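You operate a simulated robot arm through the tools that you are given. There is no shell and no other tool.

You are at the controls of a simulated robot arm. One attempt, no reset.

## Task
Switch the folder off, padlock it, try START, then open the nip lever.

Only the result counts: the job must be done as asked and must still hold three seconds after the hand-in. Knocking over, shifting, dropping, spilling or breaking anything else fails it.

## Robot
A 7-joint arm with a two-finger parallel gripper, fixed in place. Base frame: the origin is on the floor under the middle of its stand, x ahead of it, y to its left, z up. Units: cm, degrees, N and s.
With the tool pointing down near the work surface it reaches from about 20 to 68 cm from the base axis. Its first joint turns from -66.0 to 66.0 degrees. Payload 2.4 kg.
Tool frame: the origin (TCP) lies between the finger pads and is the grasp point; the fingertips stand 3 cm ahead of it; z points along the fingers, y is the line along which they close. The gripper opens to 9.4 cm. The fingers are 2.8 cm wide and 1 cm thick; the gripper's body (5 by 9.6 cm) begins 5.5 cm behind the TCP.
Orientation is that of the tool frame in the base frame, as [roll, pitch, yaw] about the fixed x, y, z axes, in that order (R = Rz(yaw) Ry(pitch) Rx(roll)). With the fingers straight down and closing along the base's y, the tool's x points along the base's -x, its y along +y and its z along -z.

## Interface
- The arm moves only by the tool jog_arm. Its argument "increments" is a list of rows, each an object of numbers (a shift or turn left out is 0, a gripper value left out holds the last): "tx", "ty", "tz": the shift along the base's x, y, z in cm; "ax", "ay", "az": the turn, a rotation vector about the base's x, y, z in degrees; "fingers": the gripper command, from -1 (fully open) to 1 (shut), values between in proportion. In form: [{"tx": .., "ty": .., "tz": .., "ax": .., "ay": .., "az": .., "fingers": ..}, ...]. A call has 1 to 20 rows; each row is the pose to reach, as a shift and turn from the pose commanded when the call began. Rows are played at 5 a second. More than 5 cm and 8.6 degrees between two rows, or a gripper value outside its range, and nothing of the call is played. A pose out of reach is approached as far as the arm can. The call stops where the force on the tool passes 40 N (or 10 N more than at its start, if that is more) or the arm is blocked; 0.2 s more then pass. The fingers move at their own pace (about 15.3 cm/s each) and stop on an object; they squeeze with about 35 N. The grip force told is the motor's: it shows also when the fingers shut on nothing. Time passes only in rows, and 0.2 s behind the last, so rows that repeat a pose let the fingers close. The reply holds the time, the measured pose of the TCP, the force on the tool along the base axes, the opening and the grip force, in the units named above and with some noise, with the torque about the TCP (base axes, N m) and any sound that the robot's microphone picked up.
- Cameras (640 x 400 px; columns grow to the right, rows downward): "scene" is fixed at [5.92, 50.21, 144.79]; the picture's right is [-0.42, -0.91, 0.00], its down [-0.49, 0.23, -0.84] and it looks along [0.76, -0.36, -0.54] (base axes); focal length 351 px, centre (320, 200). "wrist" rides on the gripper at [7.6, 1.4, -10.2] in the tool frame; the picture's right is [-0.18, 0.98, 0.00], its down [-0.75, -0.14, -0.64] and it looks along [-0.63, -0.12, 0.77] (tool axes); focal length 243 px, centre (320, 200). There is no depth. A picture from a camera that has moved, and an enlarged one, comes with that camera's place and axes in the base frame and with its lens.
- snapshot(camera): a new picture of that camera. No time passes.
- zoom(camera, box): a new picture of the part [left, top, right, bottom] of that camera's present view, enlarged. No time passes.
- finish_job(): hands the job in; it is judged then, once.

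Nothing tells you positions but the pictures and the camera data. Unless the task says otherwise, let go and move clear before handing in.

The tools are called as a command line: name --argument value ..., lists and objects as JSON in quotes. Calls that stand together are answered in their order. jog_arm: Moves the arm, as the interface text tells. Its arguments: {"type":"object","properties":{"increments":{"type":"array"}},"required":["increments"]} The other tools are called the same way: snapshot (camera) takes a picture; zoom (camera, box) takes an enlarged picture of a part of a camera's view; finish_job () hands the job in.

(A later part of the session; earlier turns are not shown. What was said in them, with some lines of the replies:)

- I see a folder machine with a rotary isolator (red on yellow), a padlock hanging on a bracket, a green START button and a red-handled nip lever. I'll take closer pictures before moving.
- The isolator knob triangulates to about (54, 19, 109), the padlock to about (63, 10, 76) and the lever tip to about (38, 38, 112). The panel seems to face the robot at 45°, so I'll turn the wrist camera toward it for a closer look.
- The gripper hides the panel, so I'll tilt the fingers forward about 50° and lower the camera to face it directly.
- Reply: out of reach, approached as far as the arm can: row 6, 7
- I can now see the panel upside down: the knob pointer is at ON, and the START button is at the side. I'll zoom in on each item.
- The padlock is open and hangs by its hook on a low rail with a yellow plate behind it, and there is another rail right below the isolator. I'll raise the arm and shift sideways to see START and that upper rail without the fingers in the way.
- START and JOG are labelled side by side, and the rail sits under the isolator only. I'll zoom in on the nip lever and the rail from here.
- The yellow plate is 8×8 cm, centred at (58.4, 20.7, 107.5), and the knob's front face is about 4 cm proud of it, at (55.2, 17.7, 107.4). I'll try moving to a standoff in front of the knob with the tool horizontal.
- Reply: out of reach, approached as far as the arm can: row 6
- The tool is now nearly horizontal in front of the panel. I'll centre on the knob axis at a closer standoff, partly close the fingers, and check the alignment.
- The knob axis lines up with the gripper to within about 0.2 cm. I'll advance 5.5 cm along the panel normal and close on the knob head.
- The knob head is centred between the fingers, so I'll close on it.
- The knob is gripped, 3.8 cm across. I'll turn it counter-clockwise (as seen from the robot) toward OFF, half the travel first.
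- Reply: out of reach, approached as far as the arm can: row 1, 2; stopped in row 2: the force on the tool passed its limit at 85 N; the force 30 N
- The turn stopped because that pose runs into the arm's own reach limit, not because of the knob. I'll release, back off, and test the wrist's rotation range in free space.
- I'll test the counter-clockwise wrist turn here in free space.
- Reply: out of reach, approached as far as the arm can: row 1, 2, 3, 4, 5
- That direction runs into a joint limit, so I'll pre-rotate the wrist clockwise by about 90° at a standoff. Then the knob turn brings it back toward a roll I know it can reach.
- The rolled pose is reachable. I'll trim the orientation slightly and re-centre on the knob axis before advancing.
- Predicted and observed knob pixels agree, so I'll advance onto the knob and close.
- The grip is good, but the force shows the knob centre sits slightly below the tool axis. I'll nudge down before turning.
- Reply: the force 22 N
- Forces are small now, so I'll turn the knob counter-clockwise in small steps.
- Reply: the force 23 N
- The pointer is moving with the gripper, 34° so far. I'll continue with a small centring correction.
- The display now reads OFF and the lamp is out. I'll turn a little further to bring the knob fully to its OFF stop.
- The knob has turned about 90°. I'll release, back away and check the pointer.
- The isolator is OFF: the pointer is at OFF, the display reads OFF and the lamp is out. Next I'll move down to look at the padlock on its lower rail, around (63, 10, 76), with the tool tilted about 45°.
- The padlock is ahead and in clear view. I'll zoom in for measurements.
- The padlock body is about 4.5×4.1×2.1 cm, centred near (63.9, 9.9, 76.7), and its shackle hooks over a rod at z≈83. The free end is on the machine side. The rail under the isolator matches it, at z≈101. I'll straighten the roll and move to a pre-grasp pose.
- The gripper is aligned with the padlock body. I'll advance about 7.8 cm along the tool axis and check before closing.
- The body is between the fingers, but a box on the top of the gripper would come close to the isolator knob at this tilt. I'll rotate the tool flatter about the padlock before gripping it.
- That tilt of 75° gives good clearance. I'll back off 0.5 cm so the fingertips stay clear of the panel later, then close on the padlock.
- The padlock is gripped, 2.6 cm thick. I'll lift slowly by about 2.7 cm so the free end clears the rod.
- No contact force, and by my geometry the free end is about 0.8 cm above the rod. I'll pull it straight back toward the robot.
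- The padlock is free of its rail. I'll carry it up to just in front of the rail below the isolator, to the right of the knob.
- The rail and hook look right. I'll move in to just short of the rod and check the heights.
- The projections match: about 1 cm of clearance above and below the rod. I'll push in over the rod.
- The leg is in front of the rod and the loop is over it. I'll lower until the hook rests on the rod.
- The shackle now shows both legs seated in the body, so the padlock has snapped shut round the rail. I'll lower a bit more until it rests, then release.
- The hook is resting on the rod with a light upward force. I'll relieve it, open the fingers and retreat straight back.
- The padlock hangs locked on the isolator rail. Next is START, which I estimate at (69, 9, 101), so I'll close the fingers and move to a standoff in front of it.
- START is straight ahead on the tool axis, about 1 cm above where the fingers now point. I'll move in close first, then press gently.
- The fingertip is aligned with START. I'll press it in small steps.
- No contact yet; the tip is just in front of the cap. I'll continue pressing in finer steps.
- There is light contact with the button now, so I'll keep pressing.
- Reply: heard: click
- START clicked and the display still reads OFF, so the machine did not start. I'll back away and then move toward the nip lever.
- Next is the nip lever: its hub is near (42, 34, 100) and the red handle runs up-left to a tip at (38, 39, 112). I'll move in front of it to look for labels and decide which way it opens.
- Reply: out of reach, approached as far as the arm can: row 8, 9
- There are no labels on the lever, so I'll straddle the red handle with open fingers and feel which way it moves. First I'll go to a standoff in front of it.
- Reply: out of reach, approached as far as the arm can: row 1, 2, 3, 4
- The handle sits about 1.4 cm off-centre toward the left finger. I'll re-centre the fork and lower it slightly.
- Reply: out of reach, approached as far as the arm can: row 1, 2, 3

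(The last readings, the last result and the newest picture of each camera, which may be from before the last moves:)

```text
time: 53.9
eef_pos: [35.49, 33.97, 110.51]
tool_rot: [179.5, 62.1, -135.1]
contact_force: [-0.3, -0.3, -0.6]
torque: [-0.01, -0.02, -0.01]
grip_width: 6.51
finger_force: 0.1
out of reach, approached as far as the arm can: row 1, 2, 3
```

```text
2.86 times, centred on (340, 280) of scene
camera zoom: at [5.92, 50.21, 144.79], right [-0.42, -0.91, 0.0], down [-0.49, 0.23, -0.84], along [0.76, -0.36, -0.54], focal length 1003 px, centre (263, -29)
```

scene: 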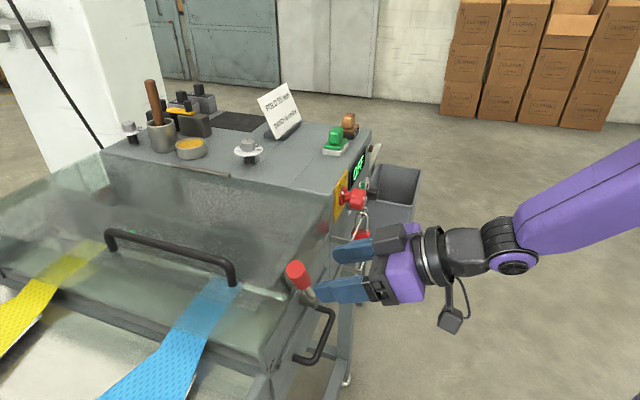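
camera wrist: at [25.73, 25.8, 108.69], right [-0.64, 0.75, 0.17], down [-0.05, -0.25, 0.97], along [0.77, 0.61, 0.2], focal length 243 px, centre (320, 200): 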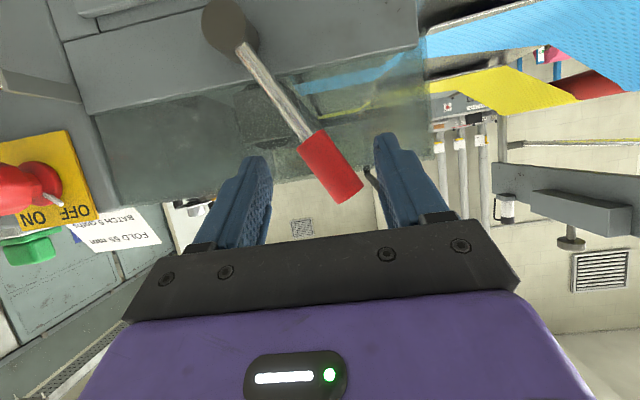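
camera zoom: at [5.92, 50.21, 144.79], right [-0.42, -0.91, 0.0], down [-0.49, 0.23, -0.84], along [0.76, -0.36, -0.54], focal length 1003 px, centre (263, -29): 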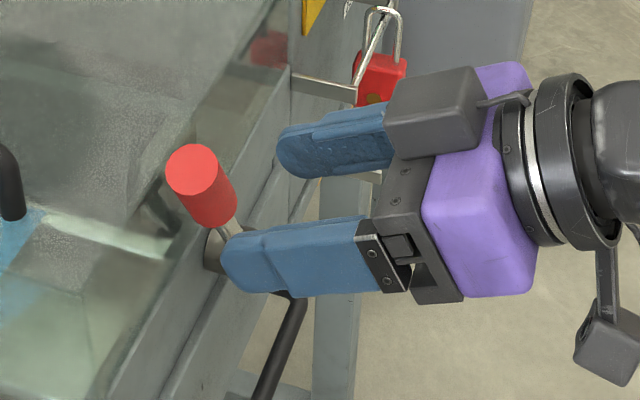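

The handle is between the fingers in view. I'll advance so the fork surrounds it.

jog_arm --increments '[{"tx": 0.5, "ty": 0.8, "tz": -0.3}, {"tx": 1.1, "ty": 1.5, "tz": -0.6}, {"tx": 1.8, "ty": 2.2, "tz": -0.9}, {"tx": 1.8, "ty": 2.2, "tz": -0.9}]'

snapshot --camera "wrist"

zoom --camera "scene" --box '[240, 210, 440, 350]'

```text
time: 54.9
eef_pos: [37.31, 36.15, 109.77]
tool_rot: [179.5, 62.1, -135.2]
contact_force: [0.9, 0.6, -0.2]
torque: [0.0, 0.01, 0.0]
grip_width: 6.5
finger_force: 0.0
```

```text
taken
camera wrist: at [27.5, 27.98, 107.89], right [-0.64, 0.75, 0.17], down [-0.05, -0.26, 0.97], along [0.77, 0.61, 0.2], focal length 243 px, centre (320, 200)
```

wrist: 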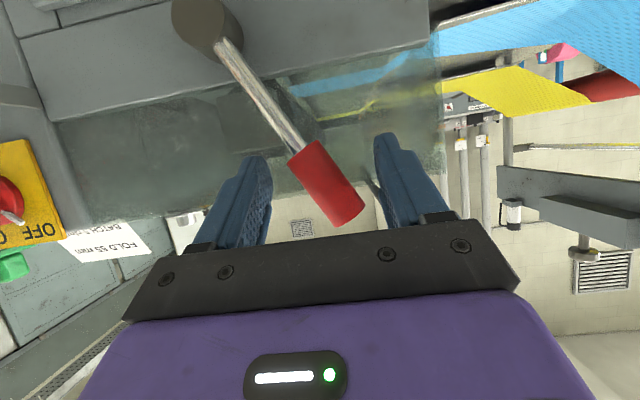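

```text
2.86 times, centred on (340, 280) of scene
camera zoom: at [5.92, 50.21, 144.79], right [-0.42, -0.91, 0.0], down [-0.49, 0.23, -0.84], along [0.76, -0.36, -0.54], focal length 1003 px, centre (263, -29)
```

zoom: 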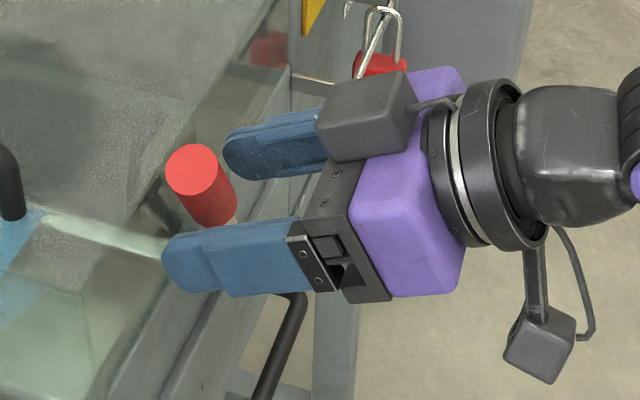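

The fork surrounds the handle. I'll push gently to the right (toward the control panel) and watch for resistance.

jog_arm --increments '[{"tx": 0.3, "ty": -0.3, "tz": 0.2}, {"tx": 0.6, "ty": -0.6, "tz": 0.45}, {"tx": 0.9, "ty": -0.9, "tz": 0.7}, {"tx": 1.2, "ty": -1.2, "tz": 0.9}, {"tx": 1.5, "ty": -1.5, "tz": 1.1}, {"tx": 1.8, "ty": -1.8, "tz": 1.35}]'

snapshot --camera "wrist"

zoom --camera "scene" --box '[240, 210, 440, 350]'

```text
time: 56.3
eef_pos: [39.19, 34.49, 111.12]
tool_rot: [179.3, 62.1, -135.1]
contact_force: [-3.4, 0.0, -1.9]
torque: [-0.07, -0.04, 0.14]
grip_width: 6.63
finger_force: 1.6
```

```text
taken
camera wrist: at [29.25, 26.26, 109.28], right [-0.64, 0.75, 0.17], down [-0.05, -0.25, 0.97], along [0.77, 0.61, 0.2], focal length 243 px, centre (320, 200)
```

wrist: 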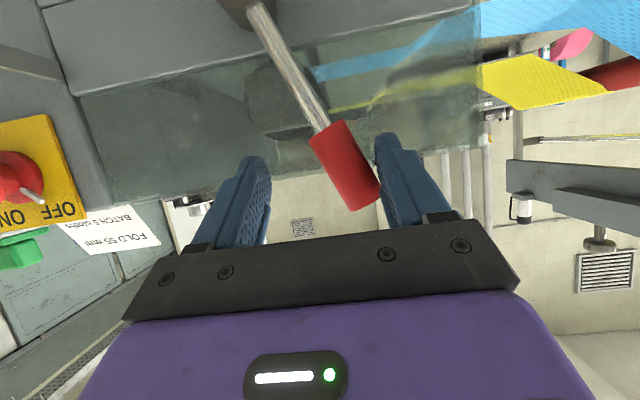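

```text
2.86 times, centred on (340, 280) of scene
camera zoom: at [5.91, 50.22, 144.79], right [-0.42, -0.91, 0.0], down [-0.49, 0.23, -0.84], along [0.76, -0.36, -0.54], focal length 1003 px, centre (263, -29)
```

zoom: 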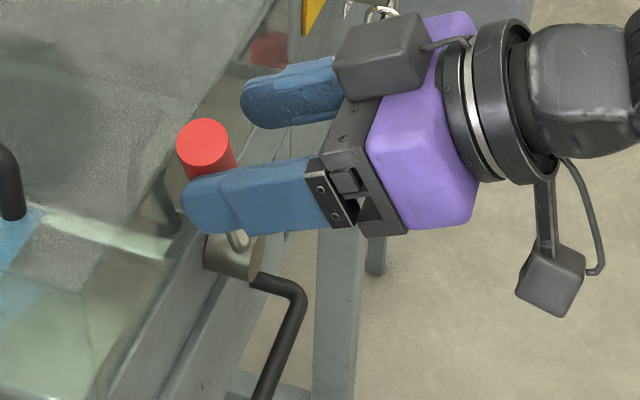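

The lever moves easily to the right, at about 3 N. I'll continue along its arc.

jog_arm --increments '[{"tx": 0.4, "ty": -0.4, "tz": 0.07}, {"tx": 0.76, "ty": -0.76, "tz": 0.12}, {"tx": 1.32, "ty": -1.32, "tz": 0.2}, {"tx": 1.9, "ty": -1.9, "tz": 0.23}, {"tx": 2.47, "ty": -2.47, "tz": 0.2}, {"tx": 3.03, "ty": -3.03, "tz": 0.12}, {"tx": 3.6, "ty": -3.6, "tz": 0}, {"tx": 4.16, "ty": -4.16, "tz": -0.22}]'

snapshot --camera "wrist"

snapshot --camera "scene"

```text
time: 58.1
eef_pos: [43.16, 30.13, 110.99]
tool_rot: [179.4, 62.2, -135.0]
contact_force: [-4.0, 2.7, 1.4]
torque: [0.15, 0.07, 0.15]
grip_width: 6.7
finger_force: 2.1
```

```text
taken
camera wrist: at [33.41, 22.01, 109.08], right [-0.64, 0.75, 0.17], down [-0.05, -0.26, 0.97], along [0.77, 0.61, 0.2], focal length 243 px, centre (320, 200)
```

wrist: 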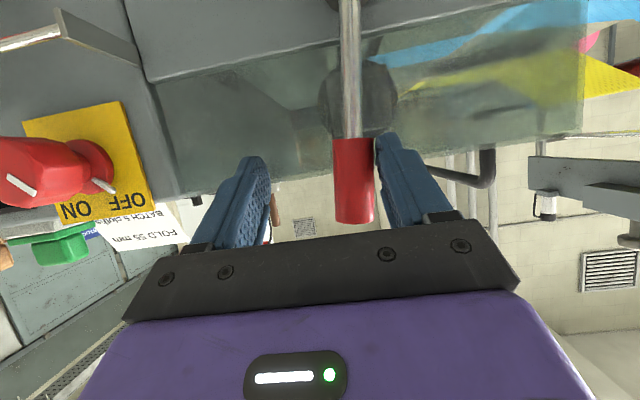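

```text
taken
```

scene: 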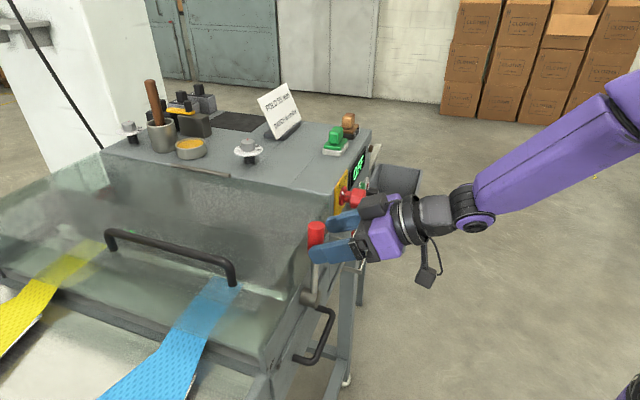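

The lever is now slightly past vertical and still moving freely. I'll continue the arc, rolling the tool along with it.

jog_arm --increments '[{"tx": 0.54, "ty": -0.54, "tz": -0.3, "ax": 2.5, "ay": 2.5, "az": -1.9}, {"tx": 1.19, "ty": -1.19, "tz": -0.7, "ax": 5, "ay": 5, "az": -3.7}, {"tx": 1.83, "ty": -1.83, "tz": -1.15, "ax": 7.5, "ay": 7.5, "az": -5.6}, {"tx": 2.43, "ty": -2.43, "tz": -1.7, "ax": 10, "ay": 10, "az": -7.5}, {"tx": 3.0, "ty": -3.0, "tz": -2.3, "ax": 12.5, "ay": 12.5, "az": -9.3}]'

snapshot --camera "wrist"

snapshot --camera "scene"

```text
time: 59.3
eef_pos: [46.06, 27.54, 108.59]
tool_rot: [146.3, 56.4, -172.5]
contact_force: [-19.7, 13.1, 11.1]
torque: [0.62, 0.12, 0.74]
grip_width: 7.86
finger_force: 12.3
```

```text
taken
camera wrist: at [34.81, 21.42, 107.56], right [-0.46, 0.76, 0.46], down [0.1, -0.46, 0.88], along [0.88, 0.45, 0.14], focal length 243 px, centre (320, 200)
```

wrist: 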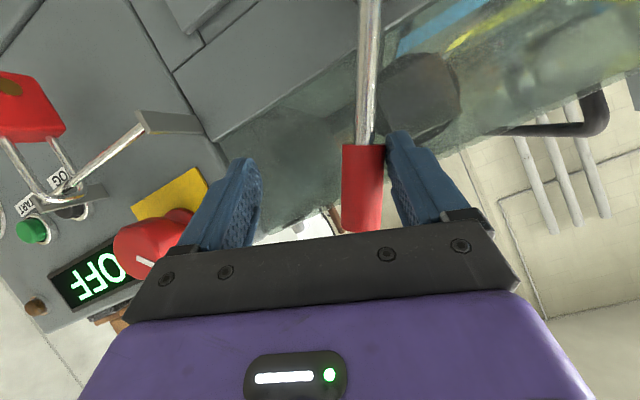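

```text
taken
```

scene: 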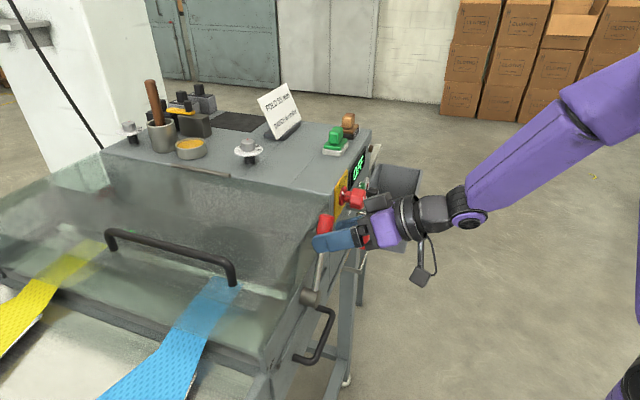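

Resistance rose to about 26 N with the lever near +27° on the other side, which could be its stop. I'll push slightly more to confirm.

jog_arm --increments '[{"tx": 0.15, "ty": -0.15, "tz": -0.15}, {"tx": 0.3, "ty": -0.3, "tz": -0.3}]'

zoom --camera "scene" --box '[260, 190, 420, 330]'

```text
time: 59.9
eef_pos: [46.29, 27.53, 108.53]
tool_rot: [145.9, 56.5, -172.8]
contact_force: [-23.0, 17.5, 18.4]
torque: [0.94, 0.35, 0.93]
grip_width: 8.36
finger_force: 16.6
```

```text
2.86 times, centred on (340, 260) of scene
camera zoom: at [5.81, 50.25, 144.78], right [-0.42, -0.91, 0.0], down [-0.49, 0.23, -0.84], along [0.76, -0.36, -0.54], focal length 1003 px, centre (263, 29)
```

zoom: 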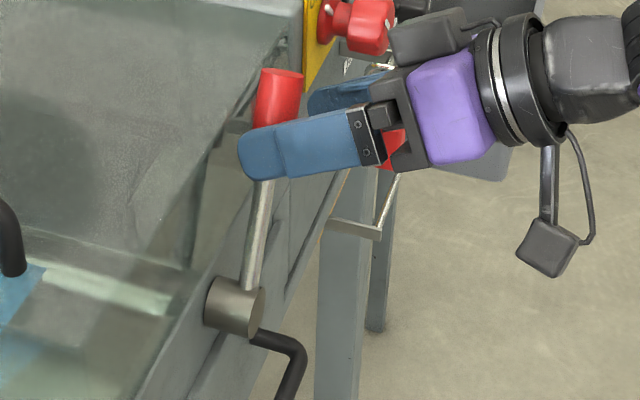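

The force climbs with no further motion, so the lever is at its stop, about 54° across from where it began. I'll ease off and see whether it stays.

jog_arm --increments '[{"tx": -0.3, "ty": 0.3, "tz": 0.25}, {"tx": -0.6, "ty": 0.6, "tz": 0.45}, {"tx": -1.0, "ty": 1.0, "tz": 0.6}, {"tx": -1.0, "ty": 1.0, "tz": 0.6}]'

zoom --camera "scene" --box '[260, 190, 420, 330]'

snapshot --camera "wrist"

```text
time: 60.9
eef_pos: [45.67, 27.92, 108.9]
tool_rot: [146.6, 56.2, -173.2]
contact_force: [-2.7, 9.0, 2.4]
torque: [0.22, 0.0, 0.04]
grip_width: 6.96
finger_force: 4.2
```

```text
2.86 times, centred on (340, 260) of scene
camera zoom: at [5.91, 50.23, 144.78], right [-0.42, -0.91, 0.0], down [-0.49, 0.23, -0.84], along [0.76, -0.36, -0.54], focal length 1003 px, centre (263, 29)
```

zoom: 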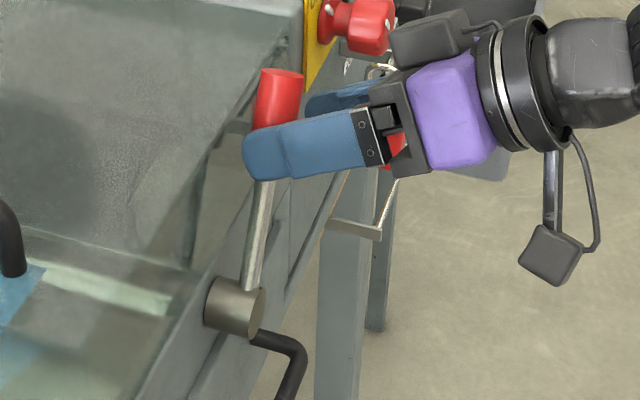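

```text
taken
camera wrist: at [34.26, 21.83, 107.8], right [-0.44, 0.77, 0.45], down [0.1, -0.46, 0.88], along [0.89, 0.43, 0.13], focal length 243 px, centre (320, 200)
```

wrist: 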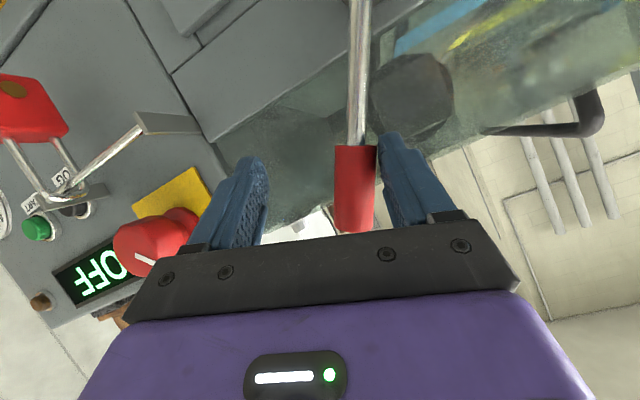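

The lever stays put after easing off. I'll centre the fork so neither finger touches, then back out along the tool axis.

jog_arm --increments '[{"tx": -0.4, "ty": 0.4, "tz": 0.25}, {"tx": -0.8, "ty": 0.8, "tz": 0.5}, {"tx": -0.8, "ty": 0.8, "tz": 0.5}]'

snapshot --camera "wrist"

zoom --camera "scene" --box '[260, 190, 420, 330]'

```text
time: 61.7
eef_pos: [44.72, 28.79, 109.34]
tool_rot: [146.6, 56.1, -172.9]
contact_force: [0.2, -0.1, 0.3]
torque: [0.04, -0.02, 0.04]
grip_width: 6.5
finger_force: 0.0
```

```text
taken
camera wrist: at [33.4, 22.72, 108.31], right [-0.45, 0.77, 0.45], down [0.1, -0.46, 0.88], along [0.89, 0.44, 0.13], focal length 243 px, centre (320, 200)
```

wrist: 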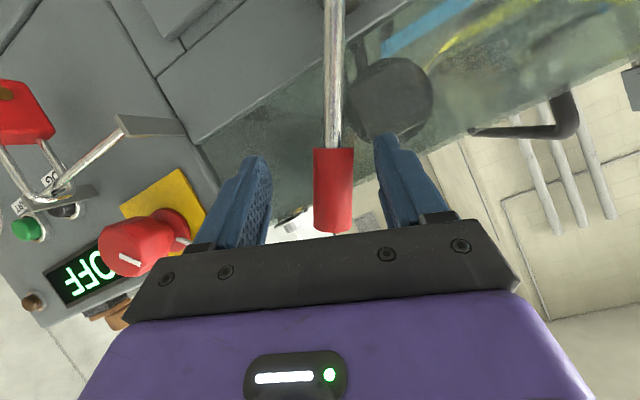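

```text
2.86 times, centred on (340, 260) of scene
camera zoom: at [5.92, 50.21, 144.79], right [-0.42, -0.91, 0.0], down [-0.49, 0.23, -0.84], along [0.76, -0.36, -0.54], focal length 1003 px, centre (263, 29)
```

zoom: 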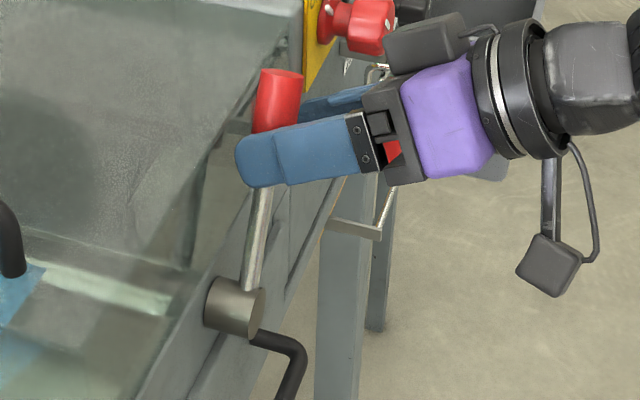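

The fork is free of the handle with zero force, and the lever is holding its new position. I'll back out along the tool axis.

jog_arm --increments '[{"tx": -0.6, "ty": -0.6, "tz": 0.45}, {"tx": -1.2, "ty": -1.2, "tz": 0.9}, {"tx": -1.8, "ty": -1.8, "tz": 1.35}, {"tx": -2.4, "ty": -2.4, "tz": 1.8}]'

snapshot --camera "wrist"

zoom --camera "scene" --box '[260, 190, 420, 330]'

```text
time: 62.7
eef_pos: [42.27, 26.27, 111.24]
tool_rot: [146.5, 56.2, -172.9]
contact_force: [0.1, 0.3, 0.5]
torque: [-0.03, 0.0, -0.04]
grip_width: 6.46
finger_force: 0.0
```

```text
taken
camera wrist: at [30.98, 20.18, 110.18], right [-0.45, 0.77, 0.45], down [0.1, -0.46, 0.88], along [0.89, 0.44, 0.13], focal length 243 px, centre (320, 200)
```

wrist: 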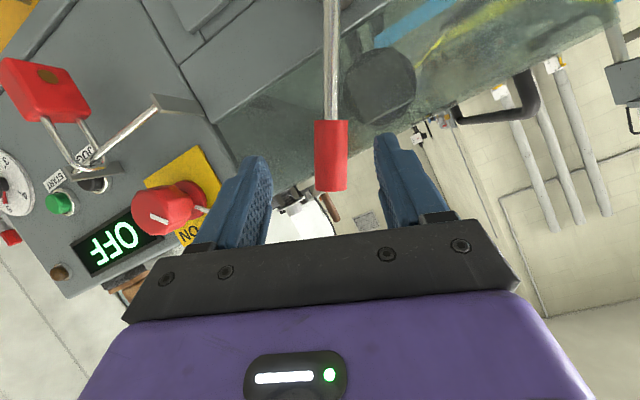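

```text
2.86 times, centred on (340, 260) of scene
camera zoom: at [5.92, 50.21, 144.79], right [-0.42, -0.91, 0.0], down [-0.49, 0.23, -0.84], along [0.76, -0.36, -0.54], focal length 1003 px, centre (263, 29)
```

zoom: 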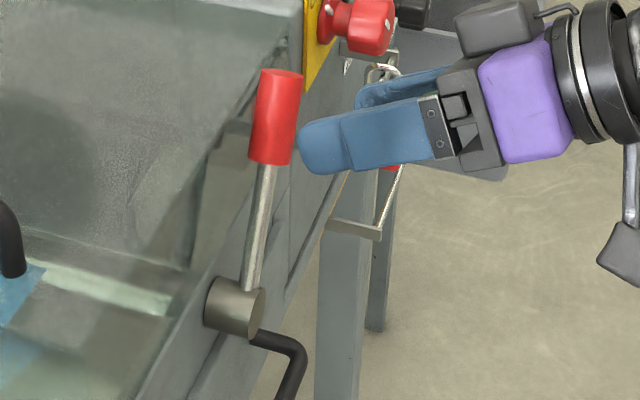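

I'm clear of the lever and it hasn't moved. I'll retreat further from the machine and check everything again.

jog_arm --increments '[{"tx": -0.5, "ty": -3, "tz": 2, "ax": -3, "ay": 3}, {"tx": -1, "ty": -6, "tz": 4, "ax": -6, "ay": 6}, {"tx": -1.5, "ty": -9, "tz": 6, "ax": -9, "ay": 9}, {"tx": -2, "ty": -12, "tz": 8, "ax": -12, "ay": 12}, {"tx": -2, "ty": -14, "tz": 10, "ax": -12, "ay": 12}]'

snapshot --camera "wrist"

snapshot --camera "scene"

zoom --camera "scene" --box '[280, 140, 420, 260]'

```text
time: 63.9
eef_pos: [40.43, 12.29, 121.17]
tool_rot: [160.5, 41.6, -162.3]
contact_force: [0.0, -0.1, 0.5]
torque: [-0.01, -0.01, 0.0]
grip_width: 6.49
finger_force: 0.1
```

```text
taken
camera wrist: at [29.25, 6.4, 123.75], right [-0.36, 0.86, 0.37], down [0.29, -0.27, 0.92], along [0.89, 0.44, -0.15], focal length 243 px, centre (320, 200)
```

wrist: 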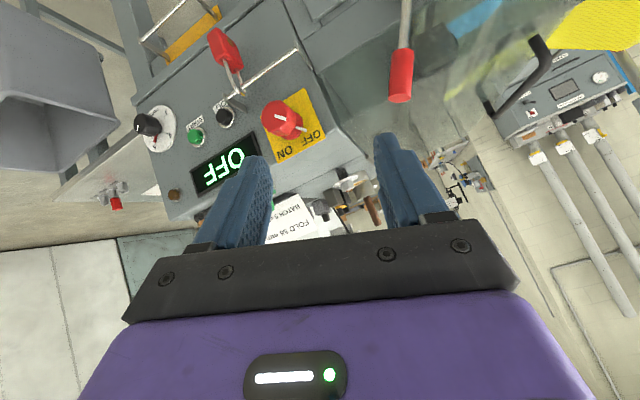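

```text
taken
```

scene: 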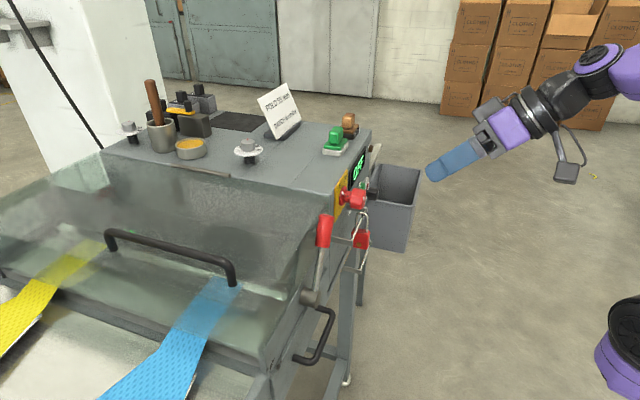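

```text
3.33 times, centred on (350, 200) of scene
camera zoom: at [5.92, 50.21, 144.79], right [-0.42, -0.91, 0.0], down [-0.49, 0.23, -0.84], along [0.76, -0.36, -0.54], focal length 1170 px, centre (220, 200)
```

zoom: 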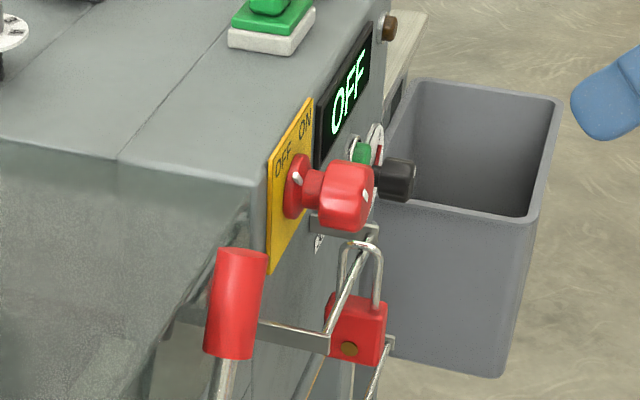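

The isolator is OFF, the padlock is locked on its rail, START has been tried without the machine starting, and the lever rests at its far stop. The arm is clear, so I'm handing the job in.

finish_job

```text
The job is handed in.
```

I've handed the job in with all four steps done in the order you asked; no pass or fail result has come back.

- **Off:** I turned the folder's isolator from ON to OFF. The display reads OFF and the lamp is out.
- **Padlock:** I moved it from its lower rail to the rail below the isolator. The pictures show both shackle legs seated in the body, so it is locked. I took that rail to be the lockout point because nothing on the machine labels it.
- **START:** I pressed the button until it clicked. The display stayed on OFF and the machine did not start.
- **Nip lever:** I swung it about 54° to the right, from leaning left to a hard stop on the other side. It stayed there when I let go. The lever has no markings. I only tried it to the right, so open is inferred from it moving freely that way up to the stop.

The arm is clear of the machine. In the last pictures nothing else looks knocked over or moved.
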